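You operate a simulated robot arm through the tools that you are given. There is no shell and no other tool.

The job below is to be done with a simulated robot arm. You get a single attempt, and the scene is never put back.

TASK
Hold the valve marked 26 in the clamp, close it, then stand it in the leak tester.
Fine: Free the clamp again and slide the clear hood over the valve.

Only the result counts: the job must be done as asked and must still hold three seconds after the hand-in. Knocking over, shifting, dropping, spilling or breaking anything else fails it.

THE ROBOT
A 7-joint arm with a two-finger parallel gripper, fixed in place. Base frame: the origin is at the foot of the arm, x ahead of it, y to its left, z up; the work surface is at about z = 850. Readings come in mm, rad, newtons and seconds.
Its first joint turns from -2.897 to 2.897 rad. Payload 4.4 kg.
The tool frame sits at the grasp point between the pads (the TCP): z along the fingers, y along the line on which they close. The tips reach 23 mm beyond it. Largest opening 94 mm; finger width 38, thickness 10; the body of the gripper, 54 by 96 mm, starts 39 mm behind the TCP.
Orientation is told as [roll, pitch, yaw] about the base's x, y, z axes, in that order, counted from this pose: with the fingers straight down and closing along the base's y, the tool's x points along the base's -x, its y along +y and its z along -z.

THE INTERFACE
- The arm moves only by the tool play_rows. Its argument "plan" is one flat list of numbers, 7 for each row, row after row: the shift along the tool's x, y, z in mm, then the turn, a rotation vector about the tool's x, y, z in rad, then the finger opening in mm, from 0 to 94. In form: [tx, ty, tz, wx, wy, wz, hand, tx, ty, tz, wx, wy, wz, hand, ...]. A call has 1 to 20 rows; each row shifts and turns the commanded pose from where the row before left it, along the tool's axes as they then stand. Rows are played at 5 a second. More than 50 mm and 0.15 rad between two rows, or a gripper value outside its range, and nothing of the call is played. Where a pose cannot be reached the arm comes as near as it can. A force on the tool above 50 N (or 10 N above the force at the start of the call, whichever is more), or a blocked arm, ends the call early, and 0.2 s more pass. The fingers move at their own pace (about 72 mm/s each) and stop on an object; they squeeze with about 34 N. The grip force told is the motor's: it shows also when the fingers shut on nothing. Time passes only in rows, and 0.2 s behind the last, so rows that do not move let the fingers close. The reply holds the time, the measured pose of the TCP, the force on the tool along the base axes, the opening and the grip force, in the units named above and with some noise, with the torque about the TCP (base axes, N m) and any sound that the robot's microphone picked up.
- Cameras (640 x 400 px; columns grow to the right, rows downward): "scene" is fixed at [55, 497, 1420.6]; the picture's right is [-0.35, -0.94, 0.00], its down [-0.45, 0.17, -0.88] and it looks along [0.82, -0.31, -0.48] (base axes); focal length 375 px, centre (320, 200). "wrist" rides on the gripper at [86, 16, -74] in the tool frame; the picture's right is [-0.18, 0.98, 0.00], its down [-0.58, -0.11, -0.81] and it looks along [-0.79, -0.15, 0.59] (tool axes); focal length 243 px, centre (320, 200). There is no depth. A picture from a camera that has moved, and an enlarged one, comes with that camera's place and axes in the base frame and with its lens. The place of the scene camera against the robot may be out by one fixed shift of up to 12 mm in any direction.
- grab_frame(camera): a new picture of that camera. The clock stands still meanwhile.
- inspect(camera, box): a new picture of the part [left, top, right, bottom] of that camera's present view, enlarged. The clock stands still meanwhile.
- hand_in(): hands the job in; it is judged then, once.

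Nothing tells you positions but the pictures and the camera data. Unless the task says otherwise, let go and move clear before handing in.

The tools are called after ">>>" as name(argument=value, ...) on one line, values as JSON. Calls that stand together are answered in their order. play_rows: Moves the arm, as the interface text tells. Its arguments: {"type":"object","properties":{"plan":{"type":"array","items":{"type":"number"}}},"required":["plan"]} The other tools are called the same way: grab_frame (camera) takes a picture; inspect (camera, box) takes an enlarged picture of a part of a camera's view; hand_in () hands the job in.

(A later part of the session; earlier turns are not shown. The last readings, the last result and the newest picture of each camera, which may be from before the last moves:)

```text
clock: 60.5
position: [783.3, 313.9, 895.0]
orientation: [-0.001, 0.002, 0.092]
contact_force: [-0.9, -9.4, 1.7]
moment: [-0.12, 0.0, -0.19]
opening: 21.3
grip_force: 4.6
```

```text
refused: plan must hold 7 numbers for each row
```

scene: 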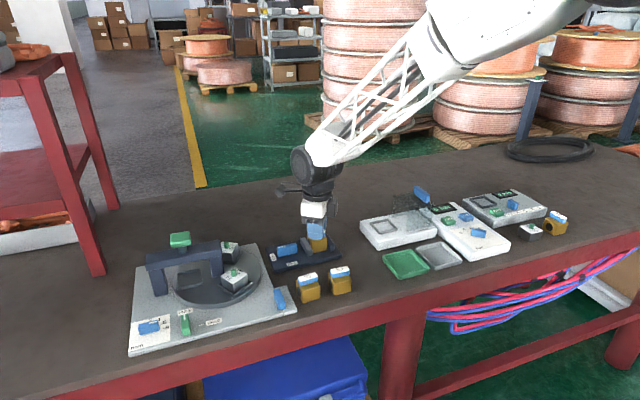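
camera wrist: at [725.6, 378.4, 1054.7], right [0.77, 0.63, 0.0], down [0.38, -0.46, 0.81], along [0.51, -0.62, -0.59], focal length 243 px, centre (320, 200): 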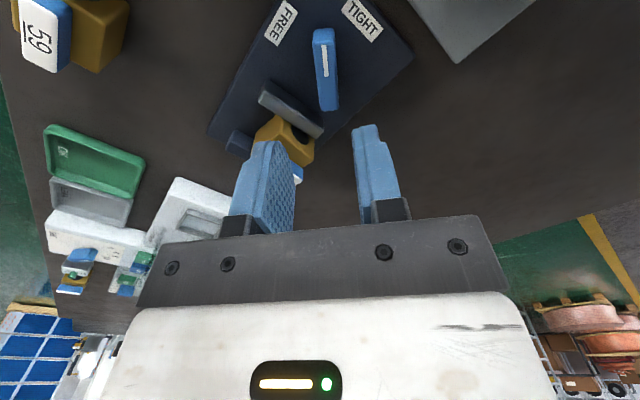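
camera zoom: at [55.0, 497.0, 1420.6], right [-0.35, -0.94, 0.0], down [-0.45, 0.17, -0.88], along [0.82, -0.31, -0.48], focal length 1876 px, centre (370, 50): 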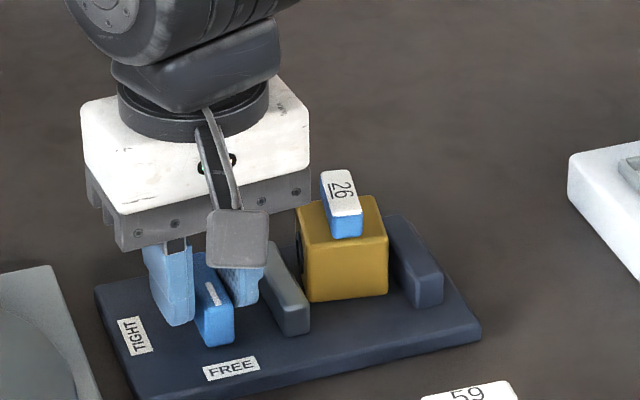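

The last row of that call was malformed, so I'm resending it corrected.

>>> play_rows(plan=[0, 0, 0, 0, 0, 0, 34, 0, 0, 0, 0, 0, 0, 34, 0, 0, -25, 0, 0, 0, 34, 0, 0, -45, 0, 0, 0, 34, 0, 0, -45, 0, 0, 0.092, 34, 15.5, -39, 0, 0, 0, 0, 34, 15.5, -39, 0, 0, 0, 0, 34, 15.5, -39, 0, 0, 0, 0, 34, 15.5, -39, 0, 0, 0, 0, 34, 15.5, -39, 0, 0, 0, 0, 34, 15.5, -39, 0, 0, 0, 0, 34, 0, 0, 0, 0, 0, 0, 34])

>>> grab_frame(camera="wrist")

>>> inspect(camera="wrist", box=[140, 0, 460, 200])

>>> inspect(camera="scene", box=[260, 180, 460, 300])

```text
clock: 63.1
position: [690.7, 80.7, 1009.8]
orientation: [-0.003, 0.004, 0.0]
contact_force: [0.4, 0.1, 0.4]
moment: [-0.01, -0.03, 0.01]
opening: 34.2
grip_force: 0.1
```

```text
taken
camera wrist: at [604.5, 97.5, 1082.9], right [0.18, 0.98, 0.0], down [0.58, -0.11, 0.81], along [0.79, -0.15, -0.59], focal length 243 px, centre (320, 200)
```

wrist: 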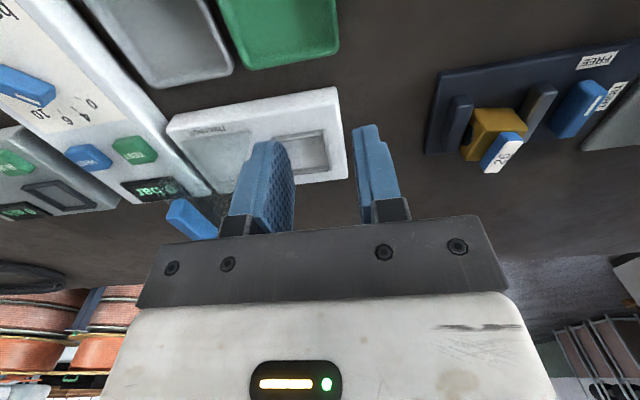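

```text
2.00 times, centred on (300, 100) of wrist
camera zoom: at [604.5, 97.5, 1082.9], right [0.18, 0.98, 0.0], down [0.58, -0.11, 0.81], along [0.79, -0.15, -0.59], focal length 485 px, centre (360, 400)
```

zoom: 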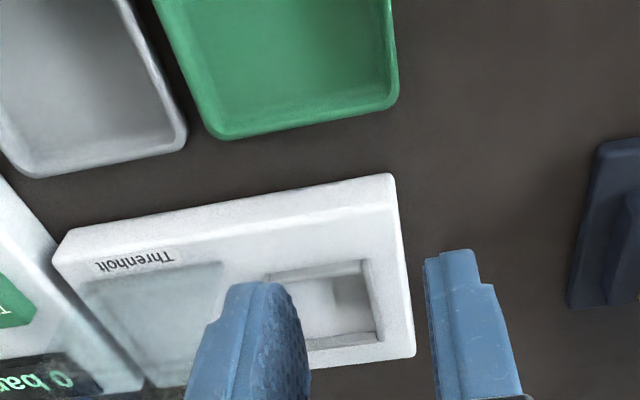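

```text
3.20 times, centred on (360, 240) of scene
camera zoom: at [55.0, 497.0, 1420.6], right [-0.35, -0.94, 0.0], down [-0.45, 0.17, -0.88], along [0.82, -0.31, -0.48], focal length 1201 px, centre (192, 72)
```

zoom: 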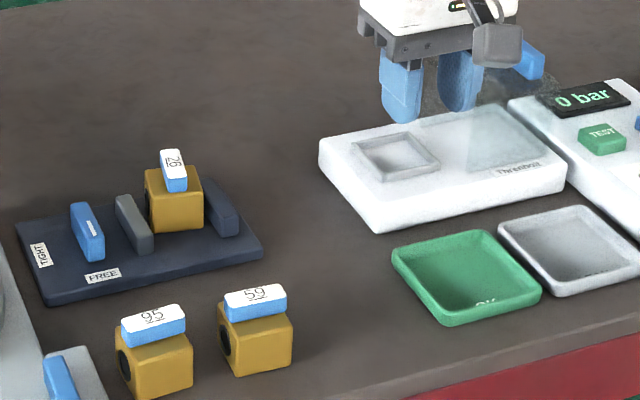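

I'll move up and forward to get an unobstructed view of the seat and hood.

>>> play_rows(plan=[-15, -15, -25, 0, 0, 0, 34, -15, -15, -25, 0, 0, 0, 34, 0, 0, 0, 0, 0, 0, 34])

>>> grab_frame(camera="wrist")

>>> inspect(camera="wrist", box=[140, 40, 380, 200])

```text
clock: 63.9
position: [717.7, 50.2, 1057.9]
orientation: [-0.003, 0.002, 0.0]
contact_force: [-0.4, 1.1, 1.5]
moment: [0.0, -0.01, 0.01]
opening: 33.9
grip_force: 0.0
```

```text
taken
camera wrist: at [631.0, 68.9, 1133.1], right [0.18, 0.98, 0.0], down [0.58, -0.11, 0.81], along [0.79, -0.15, -0.59], focal length 243 px, centre (320, 200)
```

wrist: 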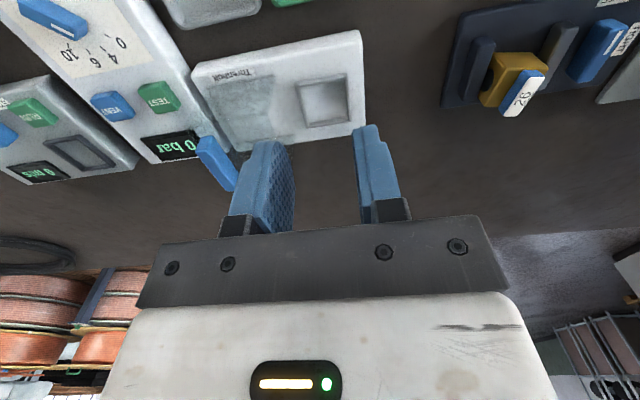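

```text
2.50 times, centred on (260, 120) of wrist
camera zoom: at [631.0, 68.9, 1133.1], right [0.18, 0.98, 0.0], down [0.58, -0.11, 0.81], along [0.79, -0.15, -0.59], focal length 606 px, centre (470, 400)
```

zoom: 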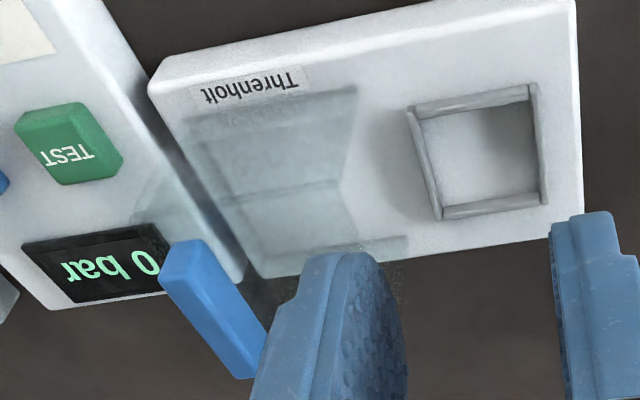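

I need a closer look at the hood's shape from the scene camera.

>>> inspect(camera="scene", box=[350, 175, 450, 255])

>>> inspect(camera="scene", box=[380, 175, 440, 220])

>>> inspect(camera="wrist", box=[180, 70, 300, 200])

```text
5.00 times, centred on (400, 215) of scene
camera zoom: at [55.0, 497.0, 1420.6], right [-0.35, -0.94, 0.0], down [-0.45, 0.17, -0.88], along [0.82, -0.31, -0.48], focal length 1876 px, centre (-80, 125)
```

zoom: 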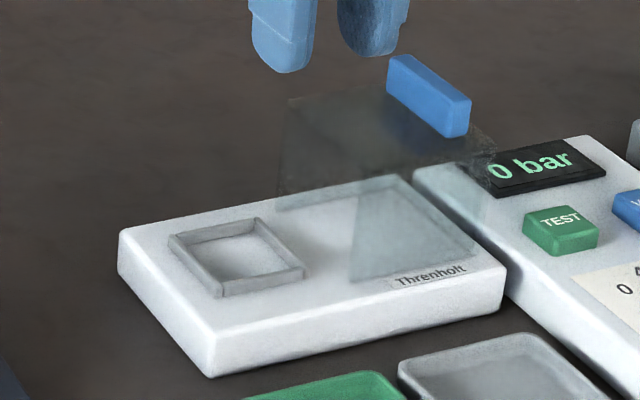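

```text
8.89 times, centred on (410, 198) of scene
camera zoom: at [55.0, 497.0, 1420.6], right [-0.35, -0.94, 0.0], down [-0.45, 0.17, -0.88], along [0.82, -0.31, -0.48], focal length 3336 px, centre (-480, 222)
```

zoom: 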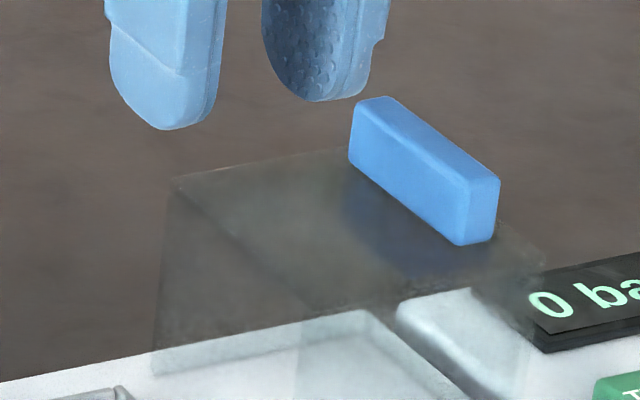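

```text
3.08 times, centred on (240, 135) of wrist
camera zoom: at [631.0, 68.9, 1133.1], right [0.18, 0.98, 0.0], down [0.58, -0.11, 0.81], along [0.79, -0.15, -0.59], focal length 746 px, centre (566, 400)
```

zoom: 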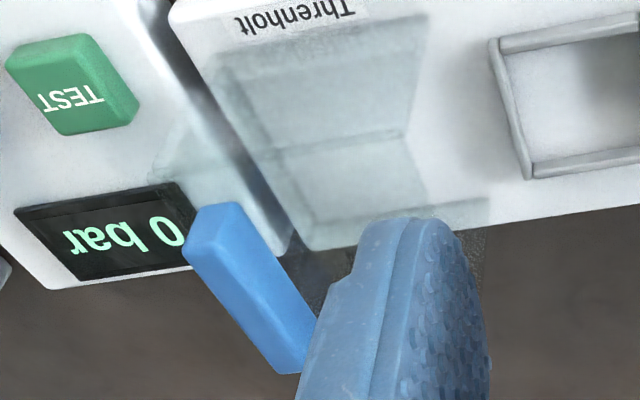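

The hood is a clear box on the -y half of the tester, with a blue bar on top along x from x≈758 to 818 at y≈-60, top z≈955. The seat rim is centred near (785, 46). I'll look down on the seat more steeply to measure it precisely.

>>> play_rows(plan=[-30.3, -3, 24.3, 0, 0, 0, 34, -30.3, -3, 24.3, 0, 0, 0, 34, -30.3, -3, 24.3, 0, 0, 0, 34, 0, 0, 0, 0, 0, 0, 34])

>>> grab_frame(camera="wrist")

>>> inspect(camera="wrist", box=[230, 0, 410, 120])

>>> inspect(camera="wrist", box=[80, 20, 320, 180])

```text
clock: 64.9
position: [813.9, 41.8, 983.9]
orientation: [-0.001, 0.002, 0.001]
contact_force: [0.1, 1.2, -0.4]
moment: [0.0, 0.0, -0.02]
opening: 34.0
grip_force: 0.1
```

```text
taken
camera wrist: at [727.7, 58.6, 1058.2], right [0.18, 0.98, 0.0], down [0.58, -0.11, 0.81], along [0.79, -0.15, -0.59], focal length 243 px, centre (320, 200)
```

wrist: 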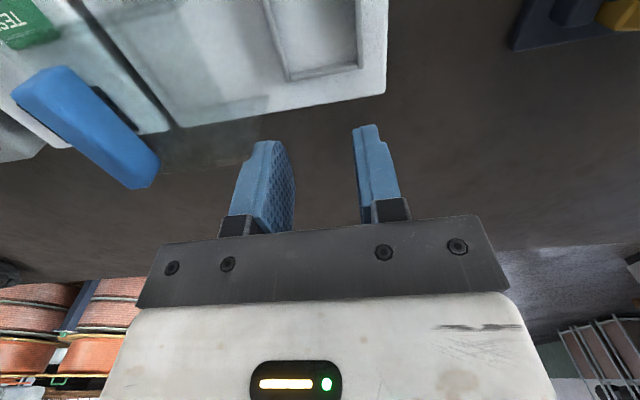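

```text
3.33 times, centred on (320, 60) of wrist
camera zoom: at [727.7, 58.6, 1058.2], right [0.18, 0.98, 0.0], down [0.58, -0.11, 0.81], along [0.79, -0.15, -0.59], focal length 809 px, centre (320, 667)
```

zoom: 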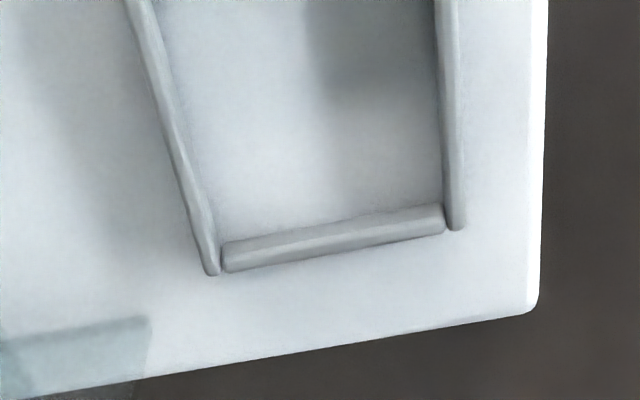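

```text
2.50 times, centred on (200, 100) of wrist
camera zoom: at [727.7, 58.6, 1058.2], right [0.18, 0.98, 0.0], down [0.58, -0.11, 0.81], along [0.79, -0.15, -0.59], focal length 606 px, centre (620, 450)
```

zoom: 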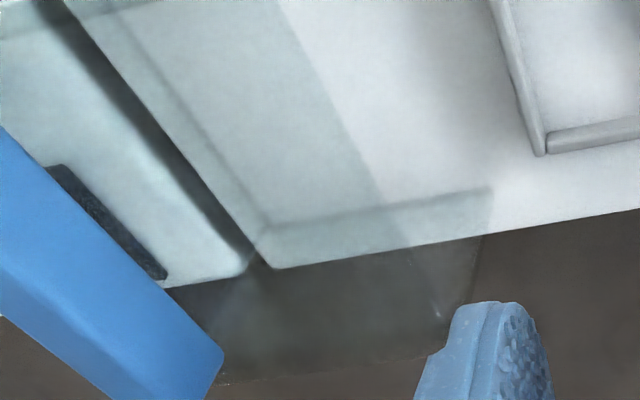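

I'm slightly too far forward, so I'll back up 40 mm.

>>> play_rows(plan=[40, 3, 10, 0, 0, 0, 34, 0, 0, 0, 0, 0, 0, 34])

>>> inspect(camera="wrist", box=[220, 0, 420, 130])

>>> inspect(camera="wrist", box=[60, 0, 300, 180])

```text
clock: 65.5
position: [772.0, 43.9, 973.9]
orientation: [-0.002, 0.002, 0.001]
contact_force: [0.4, 0.3, 0.6]
moment: [-0.03, 0.02, 0.02]
opening: 33.7
grip_force: 0.2
```

```text
3.08 times, centred on (320, 65) of wrist
camera zoom: at [685.5, 60.3, 1047.8], right [0.18, 0.98, 0.0], down [0.58, -0.11, 0.81], along [0.79, -0.15, -0.59], focal length 746 px, centre (320, 615)
```

zoom: 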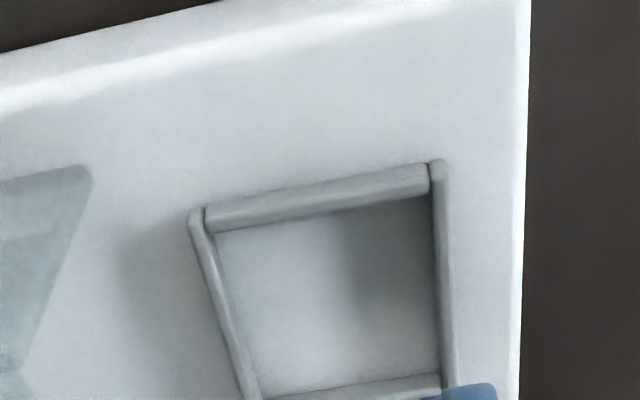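

```text
2.22 times, centred on (180, 90) of wrist
camera zoom: at [685.5, 60.3, 1047.8], right [0.18, 0.98, 0.0], down [0.58, -0.11, 0.81], along [0.79, -0.15, -0.59], focal length 539 px, centre (631, 444)
```

zoom: 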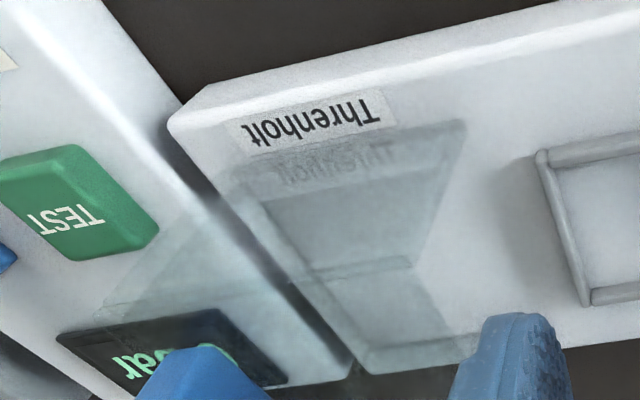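

The seat's inner opening is x≈762–810.5 and y≈21–70, centred at (786, 45.3), with its floor at z≈880. Valve 26 will fit with about 3 mm to spare on each side. Now I'll go back above the valve with the gripper turned about -100° to match the body.

>>> play_rows(plan=[-6.25, 48.25, -2.75, 0, 0, 0, 64, -6.25, 48.25, -2.75, 0, 0, 0, 64, -6.25, 48.25, -2.75, 0, 0, 0, 64, -6.25, 48.25, -2.75, 0, 0, 0, 64, 0, 0, 0, 0, 0, 0.145, 64, 0, 0, 0, 0, 0, 0.145, 64, 0, 0, 0, 0, 0, 0.145, 64, 0, 0, 0, 0, 0, 0.145, 64, 0, 0, 0, 0, 0, 0.145, 64, 0, 0, 0, 0, 0, 0.145, 64, 0, 0, 0, 0, 0, 0.145, 64, 0, 0, 0, 0, 0, 0.145, 64, 0, 0, 0, 0, 0, 0.145, 64, 0, 0, 0, 0, 0, 0.145, 64, 0, 0, 0, 0, 0, 0.145, 64, 0, 0, 0, 0, 0, 0.145, 64, 0, 0, 0, 0, 0, 0, 64])

>>> grab_frame(camera="wrist")

>>> inspect(camera="wrist", box=[230, 0, 410, 130])

```text
clock: 69.1
position: [796.1, 236.6, 988.3]
orientation: [0.0, -0.002, -1.741]
contact_force: [-0.2, -0.4, 0.1]
moment: [-0.02, -0.01, -0.03]
opening: 64.3
grip_force: 0.2
```

```text
taken
camera wrist: at [827.8, 320.1, 1062.0], right [0.94, -0.35, 0.0], down [-0.21, -0.55, 0.81], along [-0.28, -0.76, -0.59], focal length 243 px, centre (320, 200)
```

wrist: 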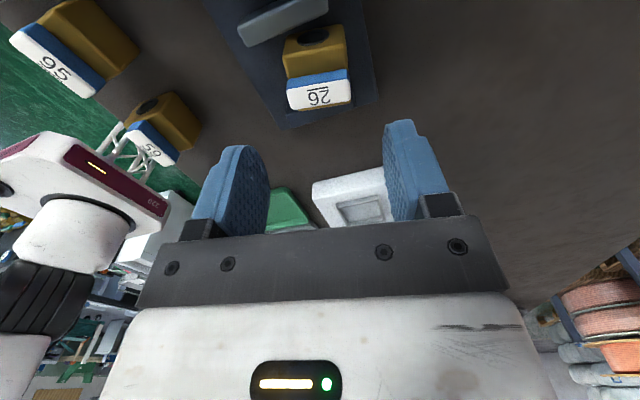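

```text
3.08 times, centred on (320, 65) of wrist
camera zoom: at [827.8, 320.1, 1062.0], right [0.94, -0.35, 0.0], down [-0.21, -0.55, 0.81], along [-0.28, -0.76, -0.59], focal length 746 px, centre (320, 615)
```

zoom: 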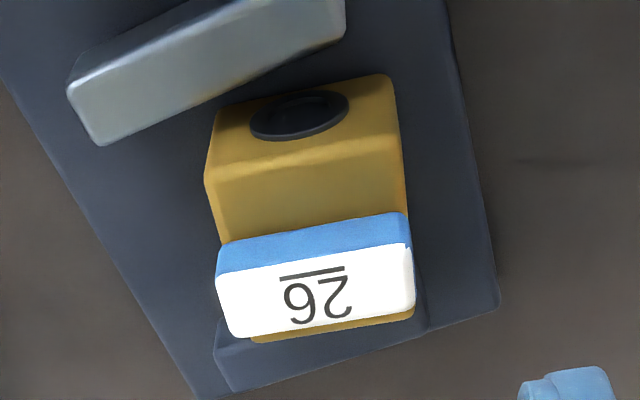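

The body's yaw is about -9.6°, centred at (796.8, 236.1), and the gripper is aligned. I'll go down and grip the body by its ±x sides.

>>> play_rows(plan=[-0.8, 0, 40, 0, 0, 0, 62, 0, 0, 30, 0, 0, 0, 62, 0, 0, 16.5, 0, 0, 0, 62, 0, 0, 0, 0, 0, 0, 62])

>>> grab_frame(camera="wrist")

>>> inspect(camera="scene", box=[270, 190, 370, 270])

```text
clock: 70.1
position: [799.0, 234.7, 900.1]
orientation: [-0.002, -0.003, -1.741]
contact_force: [-0.1, -0.7, -0.1]
moment: [-0.01, 0.04, 0.0]
opening: 62.3
grip_force: 0.1
```

```text
taken
camera wrist: at [829.5, 317.8, 974.1], right [0.94, -0.35, 0.0], down [-0.2, -0.55, 0.81], along [-0.28, -0.76, -0.59], focal length 243 px, centre (320, 200)
```

wrist: 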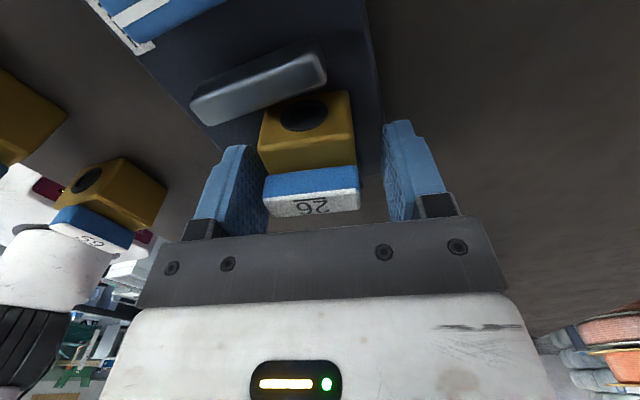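

```text
5.00 times, centred on (320, 230) of scene
camera zoom: at [55.0, 497.0, 1420.6], right [-0.35, -0.94, 0.0], down [-0.45, 0.17, -0.88], along [0.82, -0.31, -0.48], focal length 1876 px, centre (320, 50)
```

zoom: 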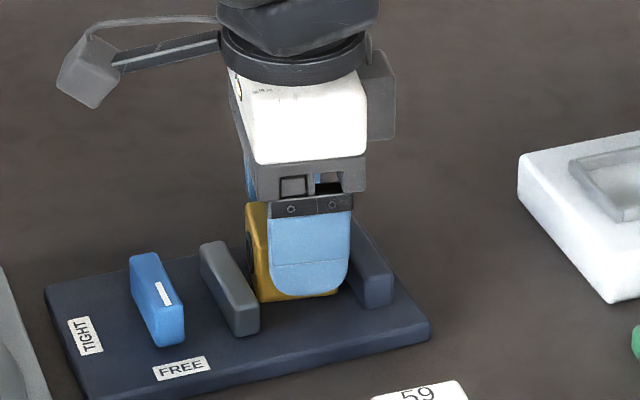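

Well placed. I'll nudge 2 mm and close on the body.

>>> play_rows(plan=[2, -1.5, 0, 0, 0, 0, 62, 0, 0, 0, 0, 0, 0, 40, 0, 0, 0, 0, 0, 0, 10, 0, 0, 0, 0, 0, 0, 10, 0, 0, 0, 0, 0, 0, 10])

>>> play_rows(plan=[0, 0, -15, 0, 0, 0, 10, 0, 0, -30, 0, 0, 0, 10, 0, 0, -45, 0, 0, 0, 10, 0, 0, 0, 0, 0, 0, 10])

>>> grab_frame(camera="wrist")

>>> inspect(camera="scene", box=[270, 160, 370, 270])

```text
clock: 71.3
position: [796.3, 238.0, 901.7]
orientation: [-0.001, -0.002, -1.74]
contact_force: [0.7, -0.8, 0.5]
moment: [-0.04, -0.09, -0.01]
opening: 41.9
grip_force: 33.8
```

```text
clock: 72.3
position: [795.7, 238.6, 991.8]
orientation: [-0.002, -0.002, -1.741]
contact_force: [0.2, 0.3, -3.9]
moment: [0.0, -0.01, 0.03]
opening: 41.9
grip_force: 33.6
```

```text
taken
camera wrist: at [827.5, 321.8, 1066.4], right [0.94, -0.35, 0.0], down [-0.2, -0.55, 0.81], along [-0.28, -0.76, -0.59], focal length 243 px, centre (320, 200)
```

wrist: 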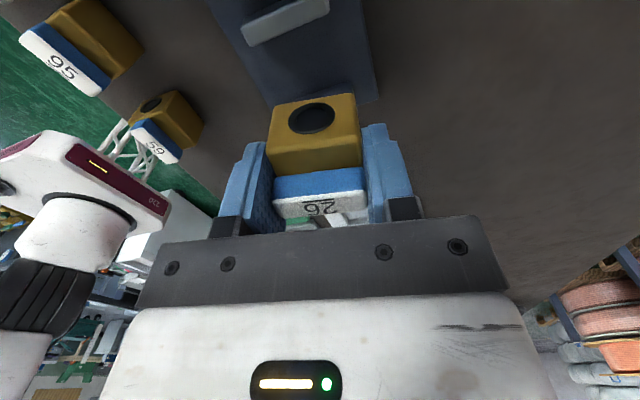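

```text
3.64 times, centred on (320, 215) of scene
camera zoom: at [55.0, 497.0, 1420.6], right [-0.35, -0.94, 0.0], down [-0.45, 0.17, -0.88], along [0.82, -0.31, -0.48], focal length 1365 px, centre (320, 146)
```

zoom: 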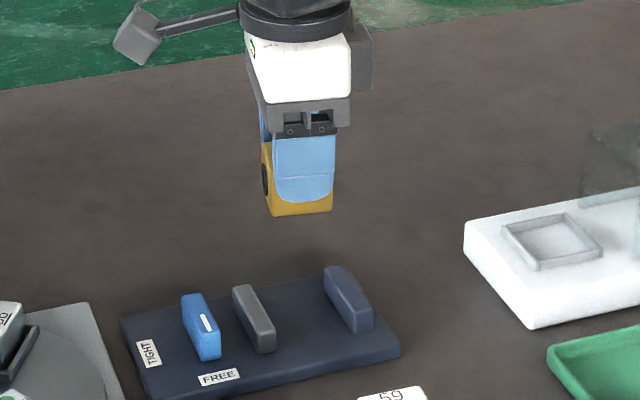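

Valve 26 is lifted and the clamp stands FREE and empty. I'll square up to -90° and carry the valve above the tester seat.

>>> play_rows(plan=[0, 0, -4, 0, 0, -0.085, 10, 0, 0, -4, 0, 0, -0.085, 10, -48, -2.6, -2, 0, 0, 0, 10, -48, -2.6, -2, 0, 0, 0, 10, -48, -2.6, -2, 0, 0, 0, 10, -47, -2.6, -2, 0, 0, 0, 10, 0, 0, 0, 0, 0, 0, 10])

>>> grab_frame(camera="wrist")

>>> inspect(camera="wrist", box=[230, 0, 410, 120])

>>> inspect(camera="wrist", box=[230, 60, 410, 240])

>>> inspect(camera="scene", box=[340, 150, 460, 260])

```text
clock: 73.9
position: [785.6, 47.4, 1006.7]
orientation: [0.0, -0.002, -1.571]
contact_force: [-0.2, 0.4, -3.7]
moment: [0.01, -0.03, 0.01]
opening: 42.0
grip_force: 34.0
```

```text
taken
camera wrist: at [801.8, 135.0, 1080.2], right [0.98, -0.18, 0.0], down [-0.11, -0.58, 0.81], along [-0.15, -0.79, -0.59], focal length 243 px, centre (320, 200)
```

wrist: 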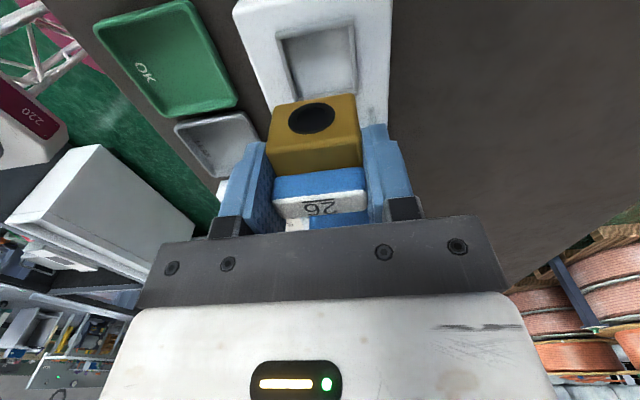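

```text
3.33 times, centred on (320, 60) of wrist
camera zoom: at [801.8, 135.0, 1080.2], right [0.98, -0.18, 0.0], down [-0.11, -0.58, 0.81], along [-0.15, -0.79, -0.59], focal length 809 px, centre (320, 667)
```

zoom: 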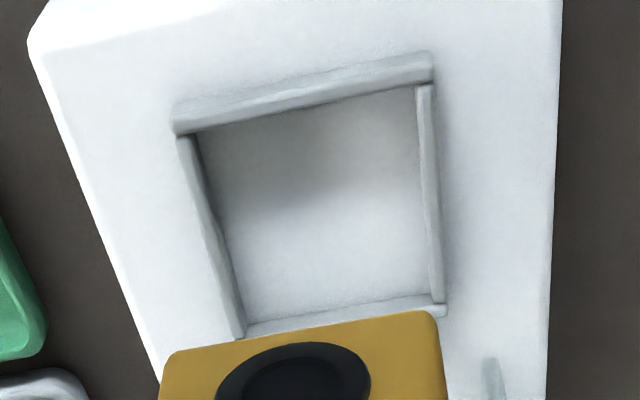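

```text
2.22 times, centred on (320, 150) of wrist
camera zoom: at [801.8, 135.0, 1080.2], right [0.98, -0.18, 0.0], down [-0.11, -0.58, 0.81], along [-0.15, -0.79, -0.59], focal length 539 px, centre (320, 311)
```

zoom: 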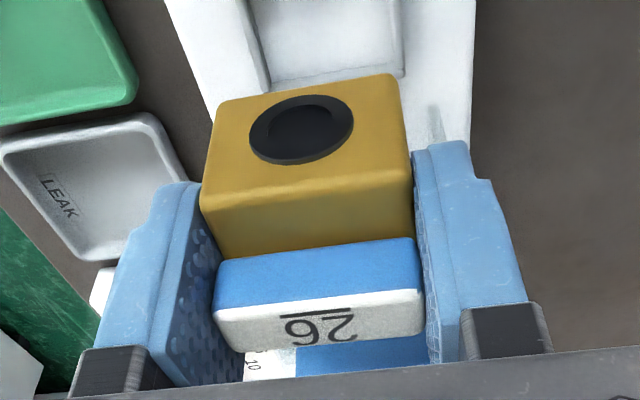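

```text
3.64 times, centred on (400, 205) of scene
camera zoom: at [55.0, 497.0, 1420.6], right [-0.35, -0.94, 0.0], down [-0.45, 0.17, -0.88], along [0.82, -0.31, -0.48], focal length 1365 px, centre (29, 182)
```

zoom: 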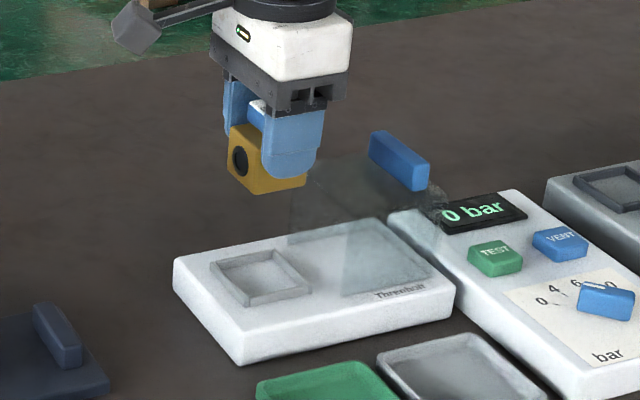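

In this view the seat centre is (785.7, 44.2) and the valve centre (785.7, 46). I'll shift 2 mm in -y and lower to just above the rim.

>>> play_rows(plan=[-2, 0, 0, 0, 0, 0, 10, 0, 0, 35, 0, 0, 0, 10, 0, 0, 28, 0, 0, 0, 10, 0, 0, 10, 0, 0, 0, 10, 0, 0, 0, 0, 0, 0, 10])

>>> inspect(camera="wrist", box=[230, 30, 410, 170])

>>> inspect(camera="scene", box=[350, 180, 430, 250])

```text
clock: 75.1
position: [786.2, 46.4, 934.0]
orientation: [-0.003, -0.002, -1.57]
contact_force: [-0.8, -0.1, -4.0]
moment: [-0.02, 0.0, -0.05]
opening: 42.0
grip_force: 34.0
```

```text
2.86 times, centred on (320, 100) of wrist
camera zoom: at [802.1, 133.1, 1008.7], right [0.98, -0.18, 0.0], down [-0.11, -0.58, 0.81], along [-0.15, -0.79, -0.59], focal length 693 px, centre (320, 486)
```

zoom: 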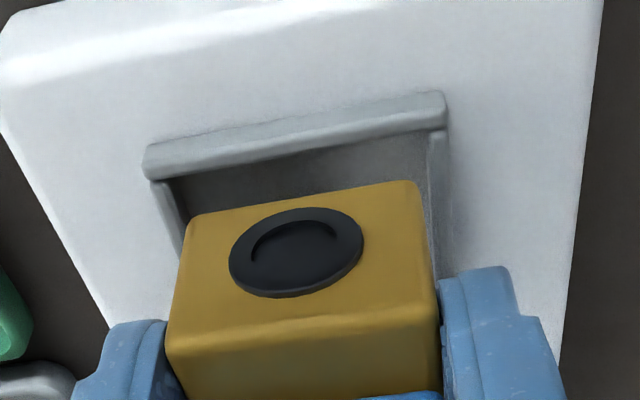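

```text
5.71 times, centred on (390, 215) of scene
camera zoom: at [55.0, 497.0, 1420.6], right [-0.35, -0.94, 0.0], down [-0.45, 0.17, -0.88], along [0.82, -0.31, -0.48], focal length 2144 px, centre (-80, 114)
```

zoom: 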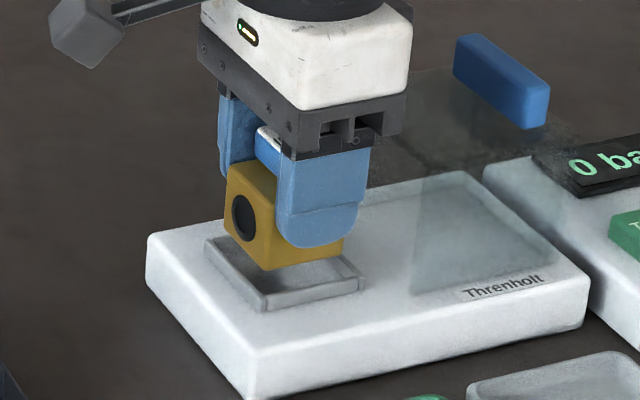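

The valve is centred in x with the -y side slightly roomier. I'll shift 1 mm more and lower gradually until contact.

>>> play_rows(plan=[-1, 0, 0, 0, 0, 0, 10, 0, 0, 5, 0, 0, 0, 10, 0, 0, 4, 0, 0, 0, 10, 0, 0, 0, 0, 0, 0, 10])

>>> play_rows(plan=[0, 0, 2, 0, 0, 0, 10, 0, 0, 0, 0, 0, 0, 10])

>>> inspect(camera="wrist", box=[230, 30, 410, 170])

```text
clock: 76.1
position: [785.0, 43.5, 925.1]
orientation: [-0.003, -0.003, -1.57]
contact_force: [0.4, 0.2, -3.7]
moment: [0.01, 0.03, -0.01]
opening: 42.0
grip_force: 33.7
```

```text
clock: 76.7
position: [784.7, 44.7, 924.0]
orientation: [-0.002, -0.002, -1.57]
contact_force: [1.1, -1.1, -4.2]
moment: [0.0, 0.0, 0.02]
opening: 41.9
grip_force: 34.0
```

```text
2.86 times, centred on (320, 100) of wrist
camera zoom: at [800.7, 131.1, 997.6], right [0.98, -0.18, 0.0], down [-0.11, -0.58, 0.81], along [-0.15, -0.79, -0.59], focal length 693 px, centre (320, 486)
```

zoom: 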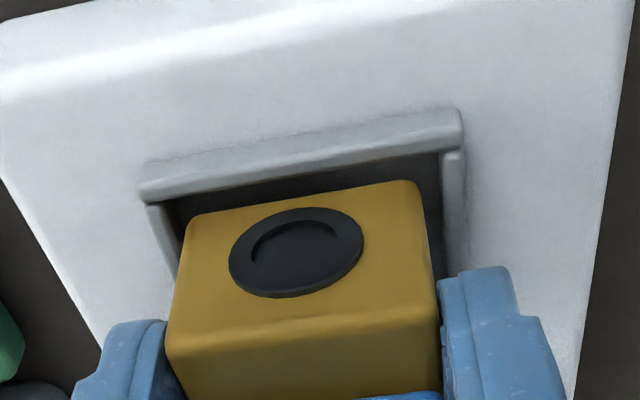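

The valve is inside the rim with gaps on all sides. Lowering the last few millimetres.

>>> play_rows(plan=[0, 0, 1.5, 0, 0, 0, 10, 0, 0, 0, 0, 0, 0, 10])

>>> play_rows(plan=[0, 0, 1, 0, 0, 0, 10, 0, 0, 0, 0, 0, 0, 10])

>>> play_rows(plan=[0, 0, 1, 0, 0, 0, 10, 0, 0, 0, 0, 0, 0, 10])

```text
clock: 77.3
position: [783.8, 43.0, 920.7]
orientation: [-0.001, -0.002, -1.57]
contact_force: [0.5, 0.0, -4.5]
moment: [0.0, -0.04, 0.0]
opening: 41.9
grip_force: 34.0
```

```text
clock: 77.9
position: [783.4, 43.2, 921.0]
orientation: [-0.002, 0.0, -1.571]
contact_force: [0.1, -0.5, -4.1]
moment: [-0.02, 0.01, 0.01]
opening: 41.9
grip_force: 34.2
```

```text
clock: 78.5
position: [783.4, 43.7, 919.8]
orientation: [-0.001, -0.001, -1.57]
contact_force: [-0.4, 0.0, -4.1]
moment: [0.0, -0.02, 0.05]
opening: 41.9
grip_force: 33.9
```

No contact yet. The reading shows a small -x drift, so I'll correct it by 1 mm and continue down.

>>> play_rows(plan=[0, 1.2, 1, 0, 0, 0, 10, 0, 0, 0, 0, 0, 0, 10])

>>> play_rows(plan=[0, 0, 1, 0, 0, 0, 10, 0, 0, 0, 0, 0, 0, 10])

>>> play_rows(plan=[0, 0, 1, 0, 0, 0, 10, 0, 0, 0, 0, 0, 0, 10])

>>> inspect(camera="wrist", box=[230, 30, 410, 170])

```text
clock: 79.1
position: [785.4, 43.4, 919.2]
orientation: [-0.002, -0.001, -1.571]
contact_force: [0.3, 0.6, -3.2]
moment: [0.04, 0.01, -0.01]
opening: 42.1
grip_force: 34.2
```

```text
clock: 79.7
position: [785.5, 44.0, 918.7]
orientation: [0.001, -0.001, -1.571]
contact_force: [-3.4, 1.9, 9.9]
moment: [-0.06, -0.01, 0.01]
opening: 42.2
grip_force: 33.9
```

```text
clock: 80.3
position: [786.2, 43.8, 918.4]
orientation: [-0.002, -0.003, -1.571]
contact_force: [-10.8, -2.6, 26.2]
moment: [-0.19, 0.24, -0.04]
opening: 41.9
grip_force: 34.4
```

```text
2.86 times, centred on (320, 100) of wrist
camera zoom: at [802.4, 130.7, 992.8], right [0.98, -0.18, 0.0], down [-0.11, -0.58, 0.81], along [-0.15, -0.79, -0.59], focal length 693 px, centre (320, 486)
```

zoom: 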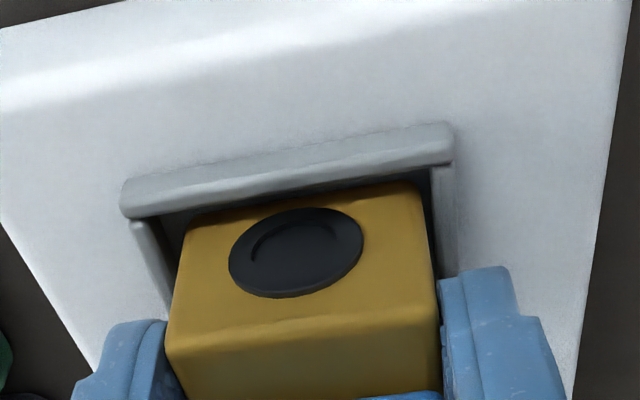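

The valve is on the seat floor, 26 N contact, inside the rim. I'll ease off, release and lift straight up.

>>> play_rows(plan=[0, 0, -1.3, 0, 0, 0, 10, 0, 0, 0, 0, 0, 0, 48, 0, 0, 0, 0, 0, 0, 60, 0, 0, 0, 0, 0, 0, 60, 0, 0, -15, 0, 0, 0, 60, 0, 0, -35, 0, 0, 0, 60, 0, 0, -45, 0, 0, 0, 60, 0, 0, 0, 0, 0, 0, 60])

>>> grab_frame(camera="wrist")

>>> inspect(camera="wrist", box=[230, 0, 410, 130])

>>> inspect(camera="scene", box=[350, 180, 430, 250])

```text
clock: 82.1
position: [784.2, 43.2, 1015.8]
orientation: [-0.001, -0.001, -1.571]
contact_force: [-1.0, -0.3, -0.2]
moment: [0.0, 0.0, 0.01]
opening: 60.3
grip_force: 0.0
```

```text
taken
camera wrist: at [801.4, 131.4, 1090.3], right [0.98, -0.18, 0.0], down [-0.11, -0.58, 0.81], along [-0.15, -0.79, -0.59], focal length 243 px, centre (320, 200)
```

wrist: 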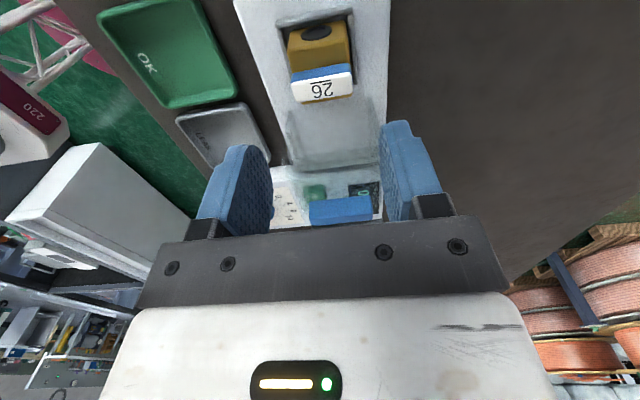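

```text
3.08 times, centred on (320, 65) of wrist
camera zoom: at [801.4, 131.4, 1090.3], right [0.98, -0.18, 0.0], down [-0.11, -0.58, 0.81], along [-0.15, -0.79, -0.59], focal length 746 px, centre (320, 615)
```

zoom: 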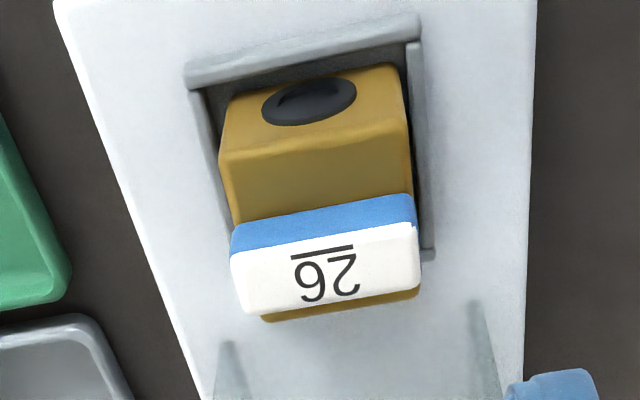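

```text
5.71 times, centred on (390, 215) of scene
camera zoom: at [55.0, 497.0, 1420.6], right [-0.35, -0.94, 0.0], down [-0.45, 0.17, -0.88], along [0.82, -0.31, -0.48], focal length 2144 px, centre (-80, 114)
```

zoom: 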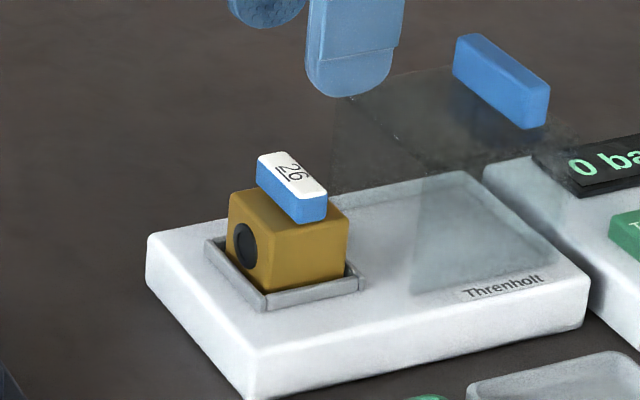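

Valve 26 stands in the tester seat, upright, with its handle square across the port. Now for the hood: I'll turn the gripper to yaw 0 and look at the hood and its blue bar.

>>> play_rows(plan=[0, 0, 0, 0, 0, -0.1428, 70, 0, 0, 0, 0, 0, -0.1428, 70, 0, 0, 0, 0, 0, -0.1428, 70, 0, 0, 0, 0, 0, -0.1428, 70, 0, 0, 0, 0, 0, -0.1428, 70, 0, 0, 0, 0, 0, -0.1428, 70, 0, 0, 0, 0, 0, -0.1428, 70, 0, 0, 0, 0, 0, -0.1428, 70, 0, 0, 0, 0, 0, -0.1428, 70, 0, 0, 0, 0, 0, -0.1428, 70, 0, 0, 0, 0, 0, -0.1428, 70, 23, -35, -3, 0, 0, 0, 70, 23, -35, -3, 0, 0, 0, 70, 23, -35, -3, 0, 0, 0, 70, 0, 0, 0, 0, 0, 0, 70])

>>> grab_frame(camera="wrist")

>>> inspect(camera="wrist", box=[220, 20, 440, 200])

```text
clock: 85.3
position: [719.4, -61.3, 1024.5]
orientation: [-0.002, 0.003, 0.0]
contact_force: [0.8, 0.0, -0.8]
moment: [0.01, -0.01, -0.03]
opening: 70.1
grip_force: 0.0
```

```text
taken
camera wrist: at [632.9, -43.7, 1099.5], right [0.18, 0.98, 0.0], down [0.58, -0.11, 0.81], along [0.79, -0.15, -0.59], focal length 243 px, centre (320, 200)
```

wrist: 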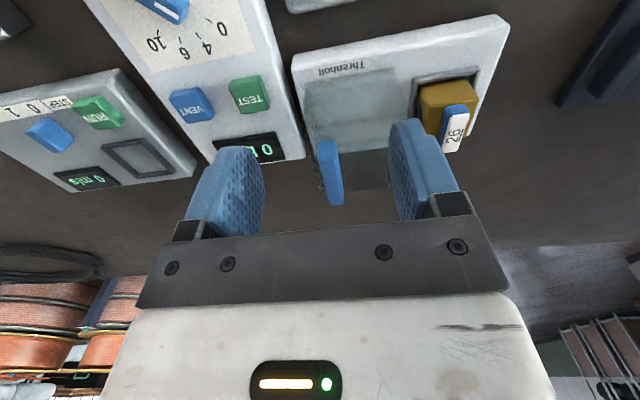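

```text
2.22 times, centred on (330, 110) of wrist
camera zoom: at [632.9, -43.7, 1099.5], right [0.18, 0.98, 0.0], down [0.58, -0.11, 0.81], along [0.79, -0.15, -0.59], focal length 539 px, centre (298, 400)
```

zoom: 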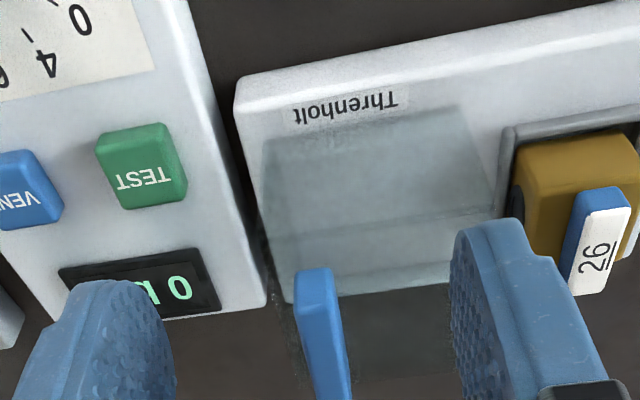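

I'll zoom on the bar for a precise fix.

>>> inspect(camera="wrist", box=[290, 120, 390, 220])

>>> inspect(camera="scene", box=[370, 170, 450, 240])

```text
4.00 times, centred on (340, 170) of wrist
camera zoom: at [632.9, -43.7, 1099.5], right [0.18, 0.98, 0.0], down [0.58, -0.11, 0.81], along [0.79, -0.15, -0.59], focal length 970 px, centre (240, 320)
```

zoom: 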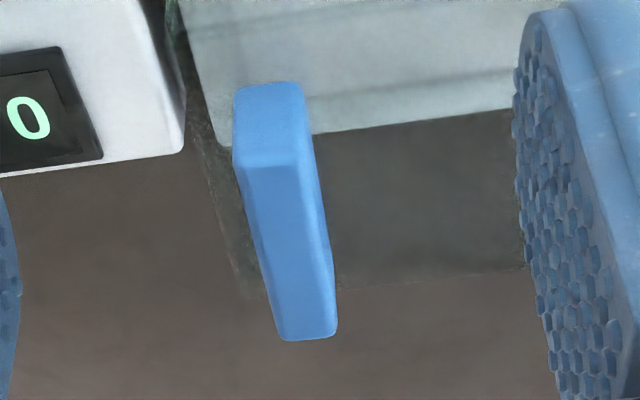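

```text
5.71 times, centred on (410, 205) of scene
camera zoom: at [55.0, 497.0, 1420.6], right [-0.35, -0.94, 0.0], down [-0.45, 0.17, -0.88], along [0.82, -0.31, -0.48], focal length 2144 px, centre (-194, 171)
```

zoom: 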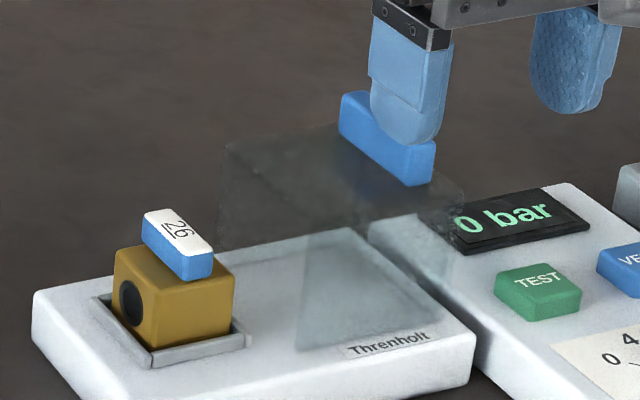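

The bar triangulates to x 760–817, y≈-56 to -68, z≈949–970 (on top of the hood at about 949). I'll move above it with the fingers closing along y.

>>> play_rows(plan=[-34.6, -0.6, 0, 0, 0, 0, 40, -34.6, -0.6, 0, 0, 0, 0, 40, 0, 0, 0, 0, 0, 0, 40])

>>> grab_frame(camera="wrist")

>>> inspect(camera="scene", box=[370, 150, 450, 230])

>>> inspect(camera="wrist", box=[220, 0, 420, 150])

```text
clock: 86.1
position: [789.0, -61.4, 1024.1]
orientation: [-0.001, 0.002, 0.001]
contact_force: [-0.7, -0.7, -0.2]
moment: [-0.01, -0.01, 0.03]
opening: 40.2
grip_force: 0.0
```

```text
taken
camera wrist: at [701.9, -45.5, 1099.8], right [0.18, 0.98, 0.0], down [0.58, -0.11, 0.81], along [0.79, -0.15, -0.59], focal length 243 px, centre (320, 200)
```

wrist: 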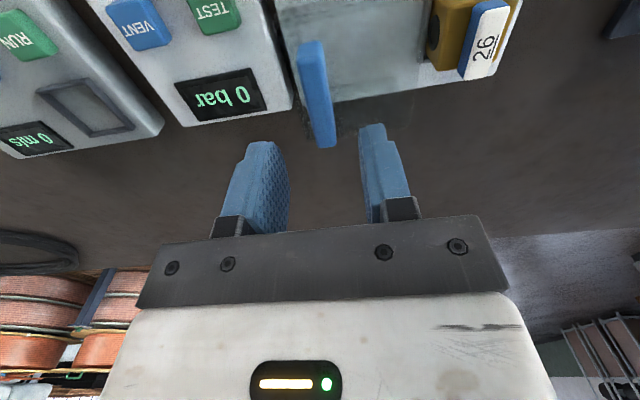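

```text
5.00 times, centred on (410, 190) of scene
camera zoom: at [55.0, 497.0, 1420.6], right [-0.35, -0.94, 0.0], down [-0.45, 0.17, -0.88], along [0.82, -0.31, -0.48], focal length 1876 px, centre (-130, 250)
```

zoom: 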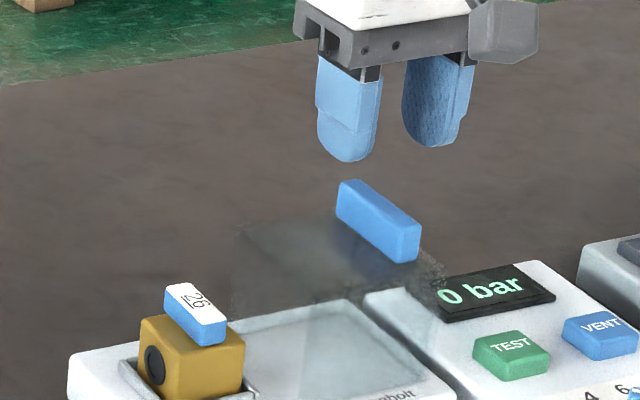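

```text
2.67 times, centred on (320, 75) of wrist
camera zoom: at [701.9, -45.5, 1099.8], right [0.18, 0.98, 0.0], down [0.58, -0.11, 0.81], along [0.79, -0.15, -0.59], focal length 647 px, centre (320, 533)
```

zoom: 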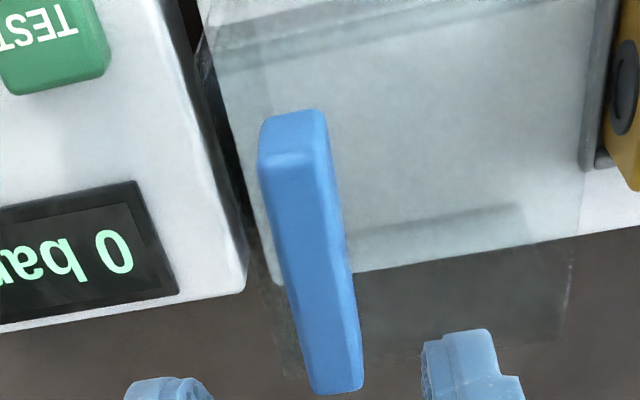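

The hood spans y≈-75 to 0 and needs to slide about +82 mm to centre over the seat. I'll lower onto the bar, fingertips just above the hood's top.

>>> play_rows(plan=[2, 0, 25, 0, 0, 0, 30, 0, 0, 14, 0, 0, 0, 30, 0, 0, 8, 0, 0, 0, 30, 0, 0, 0, 0, 0, 0, 30])

>>> grab_frame(camera="wrist")

>>> inspect(camera="scene", box=[370, 150, 450, 230])

```text
clock: 87.1
position: [785.9, -60.6, 976.9]
orientation: [-0.001, 0.003, 0.0]
contact_force: [0.7, -0.3, 0.1]
moment: [-0.01, -0.01, 0.01]
opening: 30.0
grip_force: 0.2
```

```text
taken
camera wrist: at [699.3, -44.2, 1050.9], right [0.18, 0.98, 0.0], down [0.58, -0.11, 0.81], along [0.79, -0.15, -0.59], focal length 243 px, centre (320, 200)
```

wrist: 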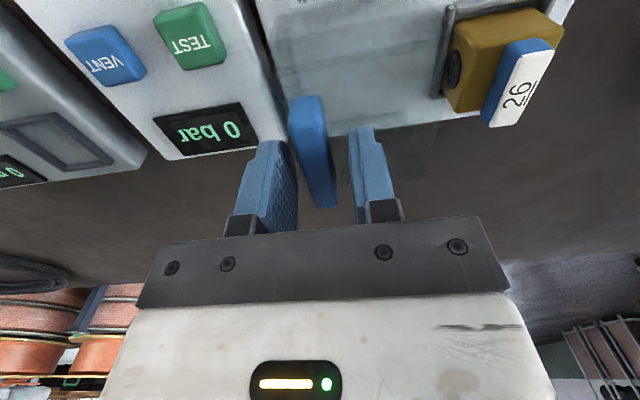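

```text
5.00 times, centred on (410, 190) of scene
camera zoom: at [55.0, 497.0, 1420.6], right [-0.35, -0.94, 0.0], down [-0.45, 0.17, -0.88], along [0.82, -0.31, -0.48], focal length 1876 px, centre (-130, 250)
```

zoom: 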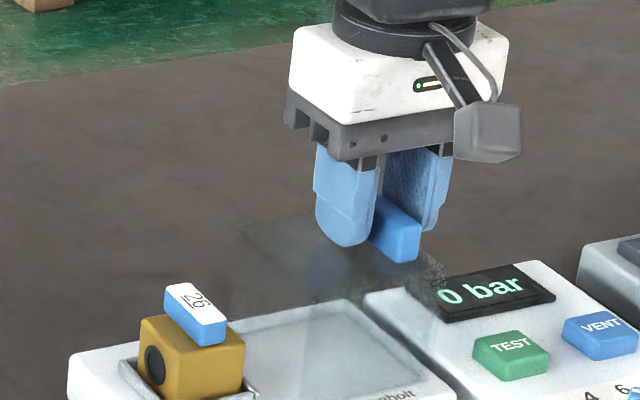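

The bar is between the fingers. I'll close loosely and push the hood towards +y in small steps, watching the force.

>>> play_rows(plan=[0, 0, 0, 0, 0, 0, 16, 0, 0, 0, 0, 0, 0, 16])

>>> play_rows(plan=[0, 6, 0, 0, 0, 0, 16, 0, 6, 0, 0, 0, 0, 16, 0, 6, 0, 0, 0, 0, 16, 0, 0, 0, 0, 0, 0, 16])

>>> grab_frame(camera="wrist")

>>> inspect(camera="scene", box=[350, 150, 450, 240])

```text
clock: 87.7
position: [785.5, -61.1, 977.3]
orientation: [-0.001, 0.002, 0.001]
contact_force: [1.1, 0.2, 0.0]
moment: [0.02, 0.01, -0.02]
opening: 15.9
grip_force: 0.1
```

```text
clock: 88.7
position: [786.0, -44.0, 975.5]
orientation: [-0.002, 0.001, -0.001]
contact_force: [-0.2, -0.1, 0.1]
moment: [-0.01, 0.0, 0.02]
opening: 15.8
grip_force: 0.4
```

```text
taken
camera wrist: at [699.4, -26.5, 1051.4], right [0.18, 0.98, 0.0], down [0.58, -0.11, 0.81], along [0.79, -0.15, -0.59], focal length 243 px, centre (320, 200)
```

wrist: 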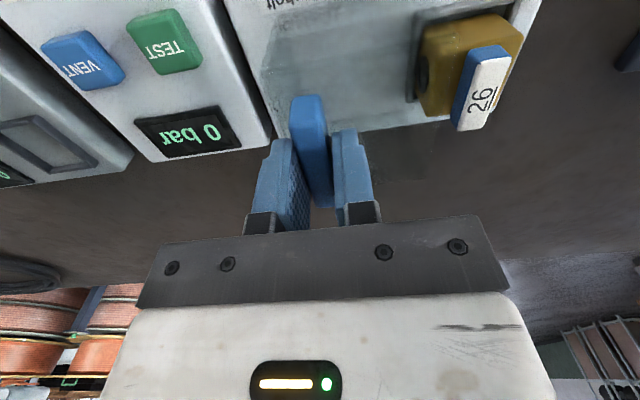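

```text
4.44 times, centred on (400, 195) of scene
camera zoom: at [55.0, 497.0, 1420.6], right [-0.35, -0.94, 0.0], down [-0.45, 0.17, -0.88], along [0.82, -0.31, -0.48], focal length 1668 px, centre (-36, 222)
```

zoom: 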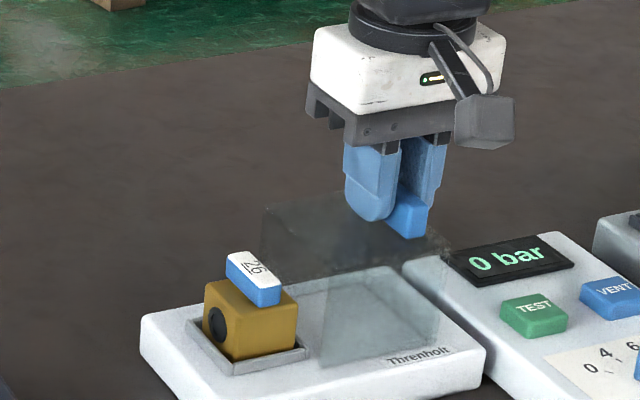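

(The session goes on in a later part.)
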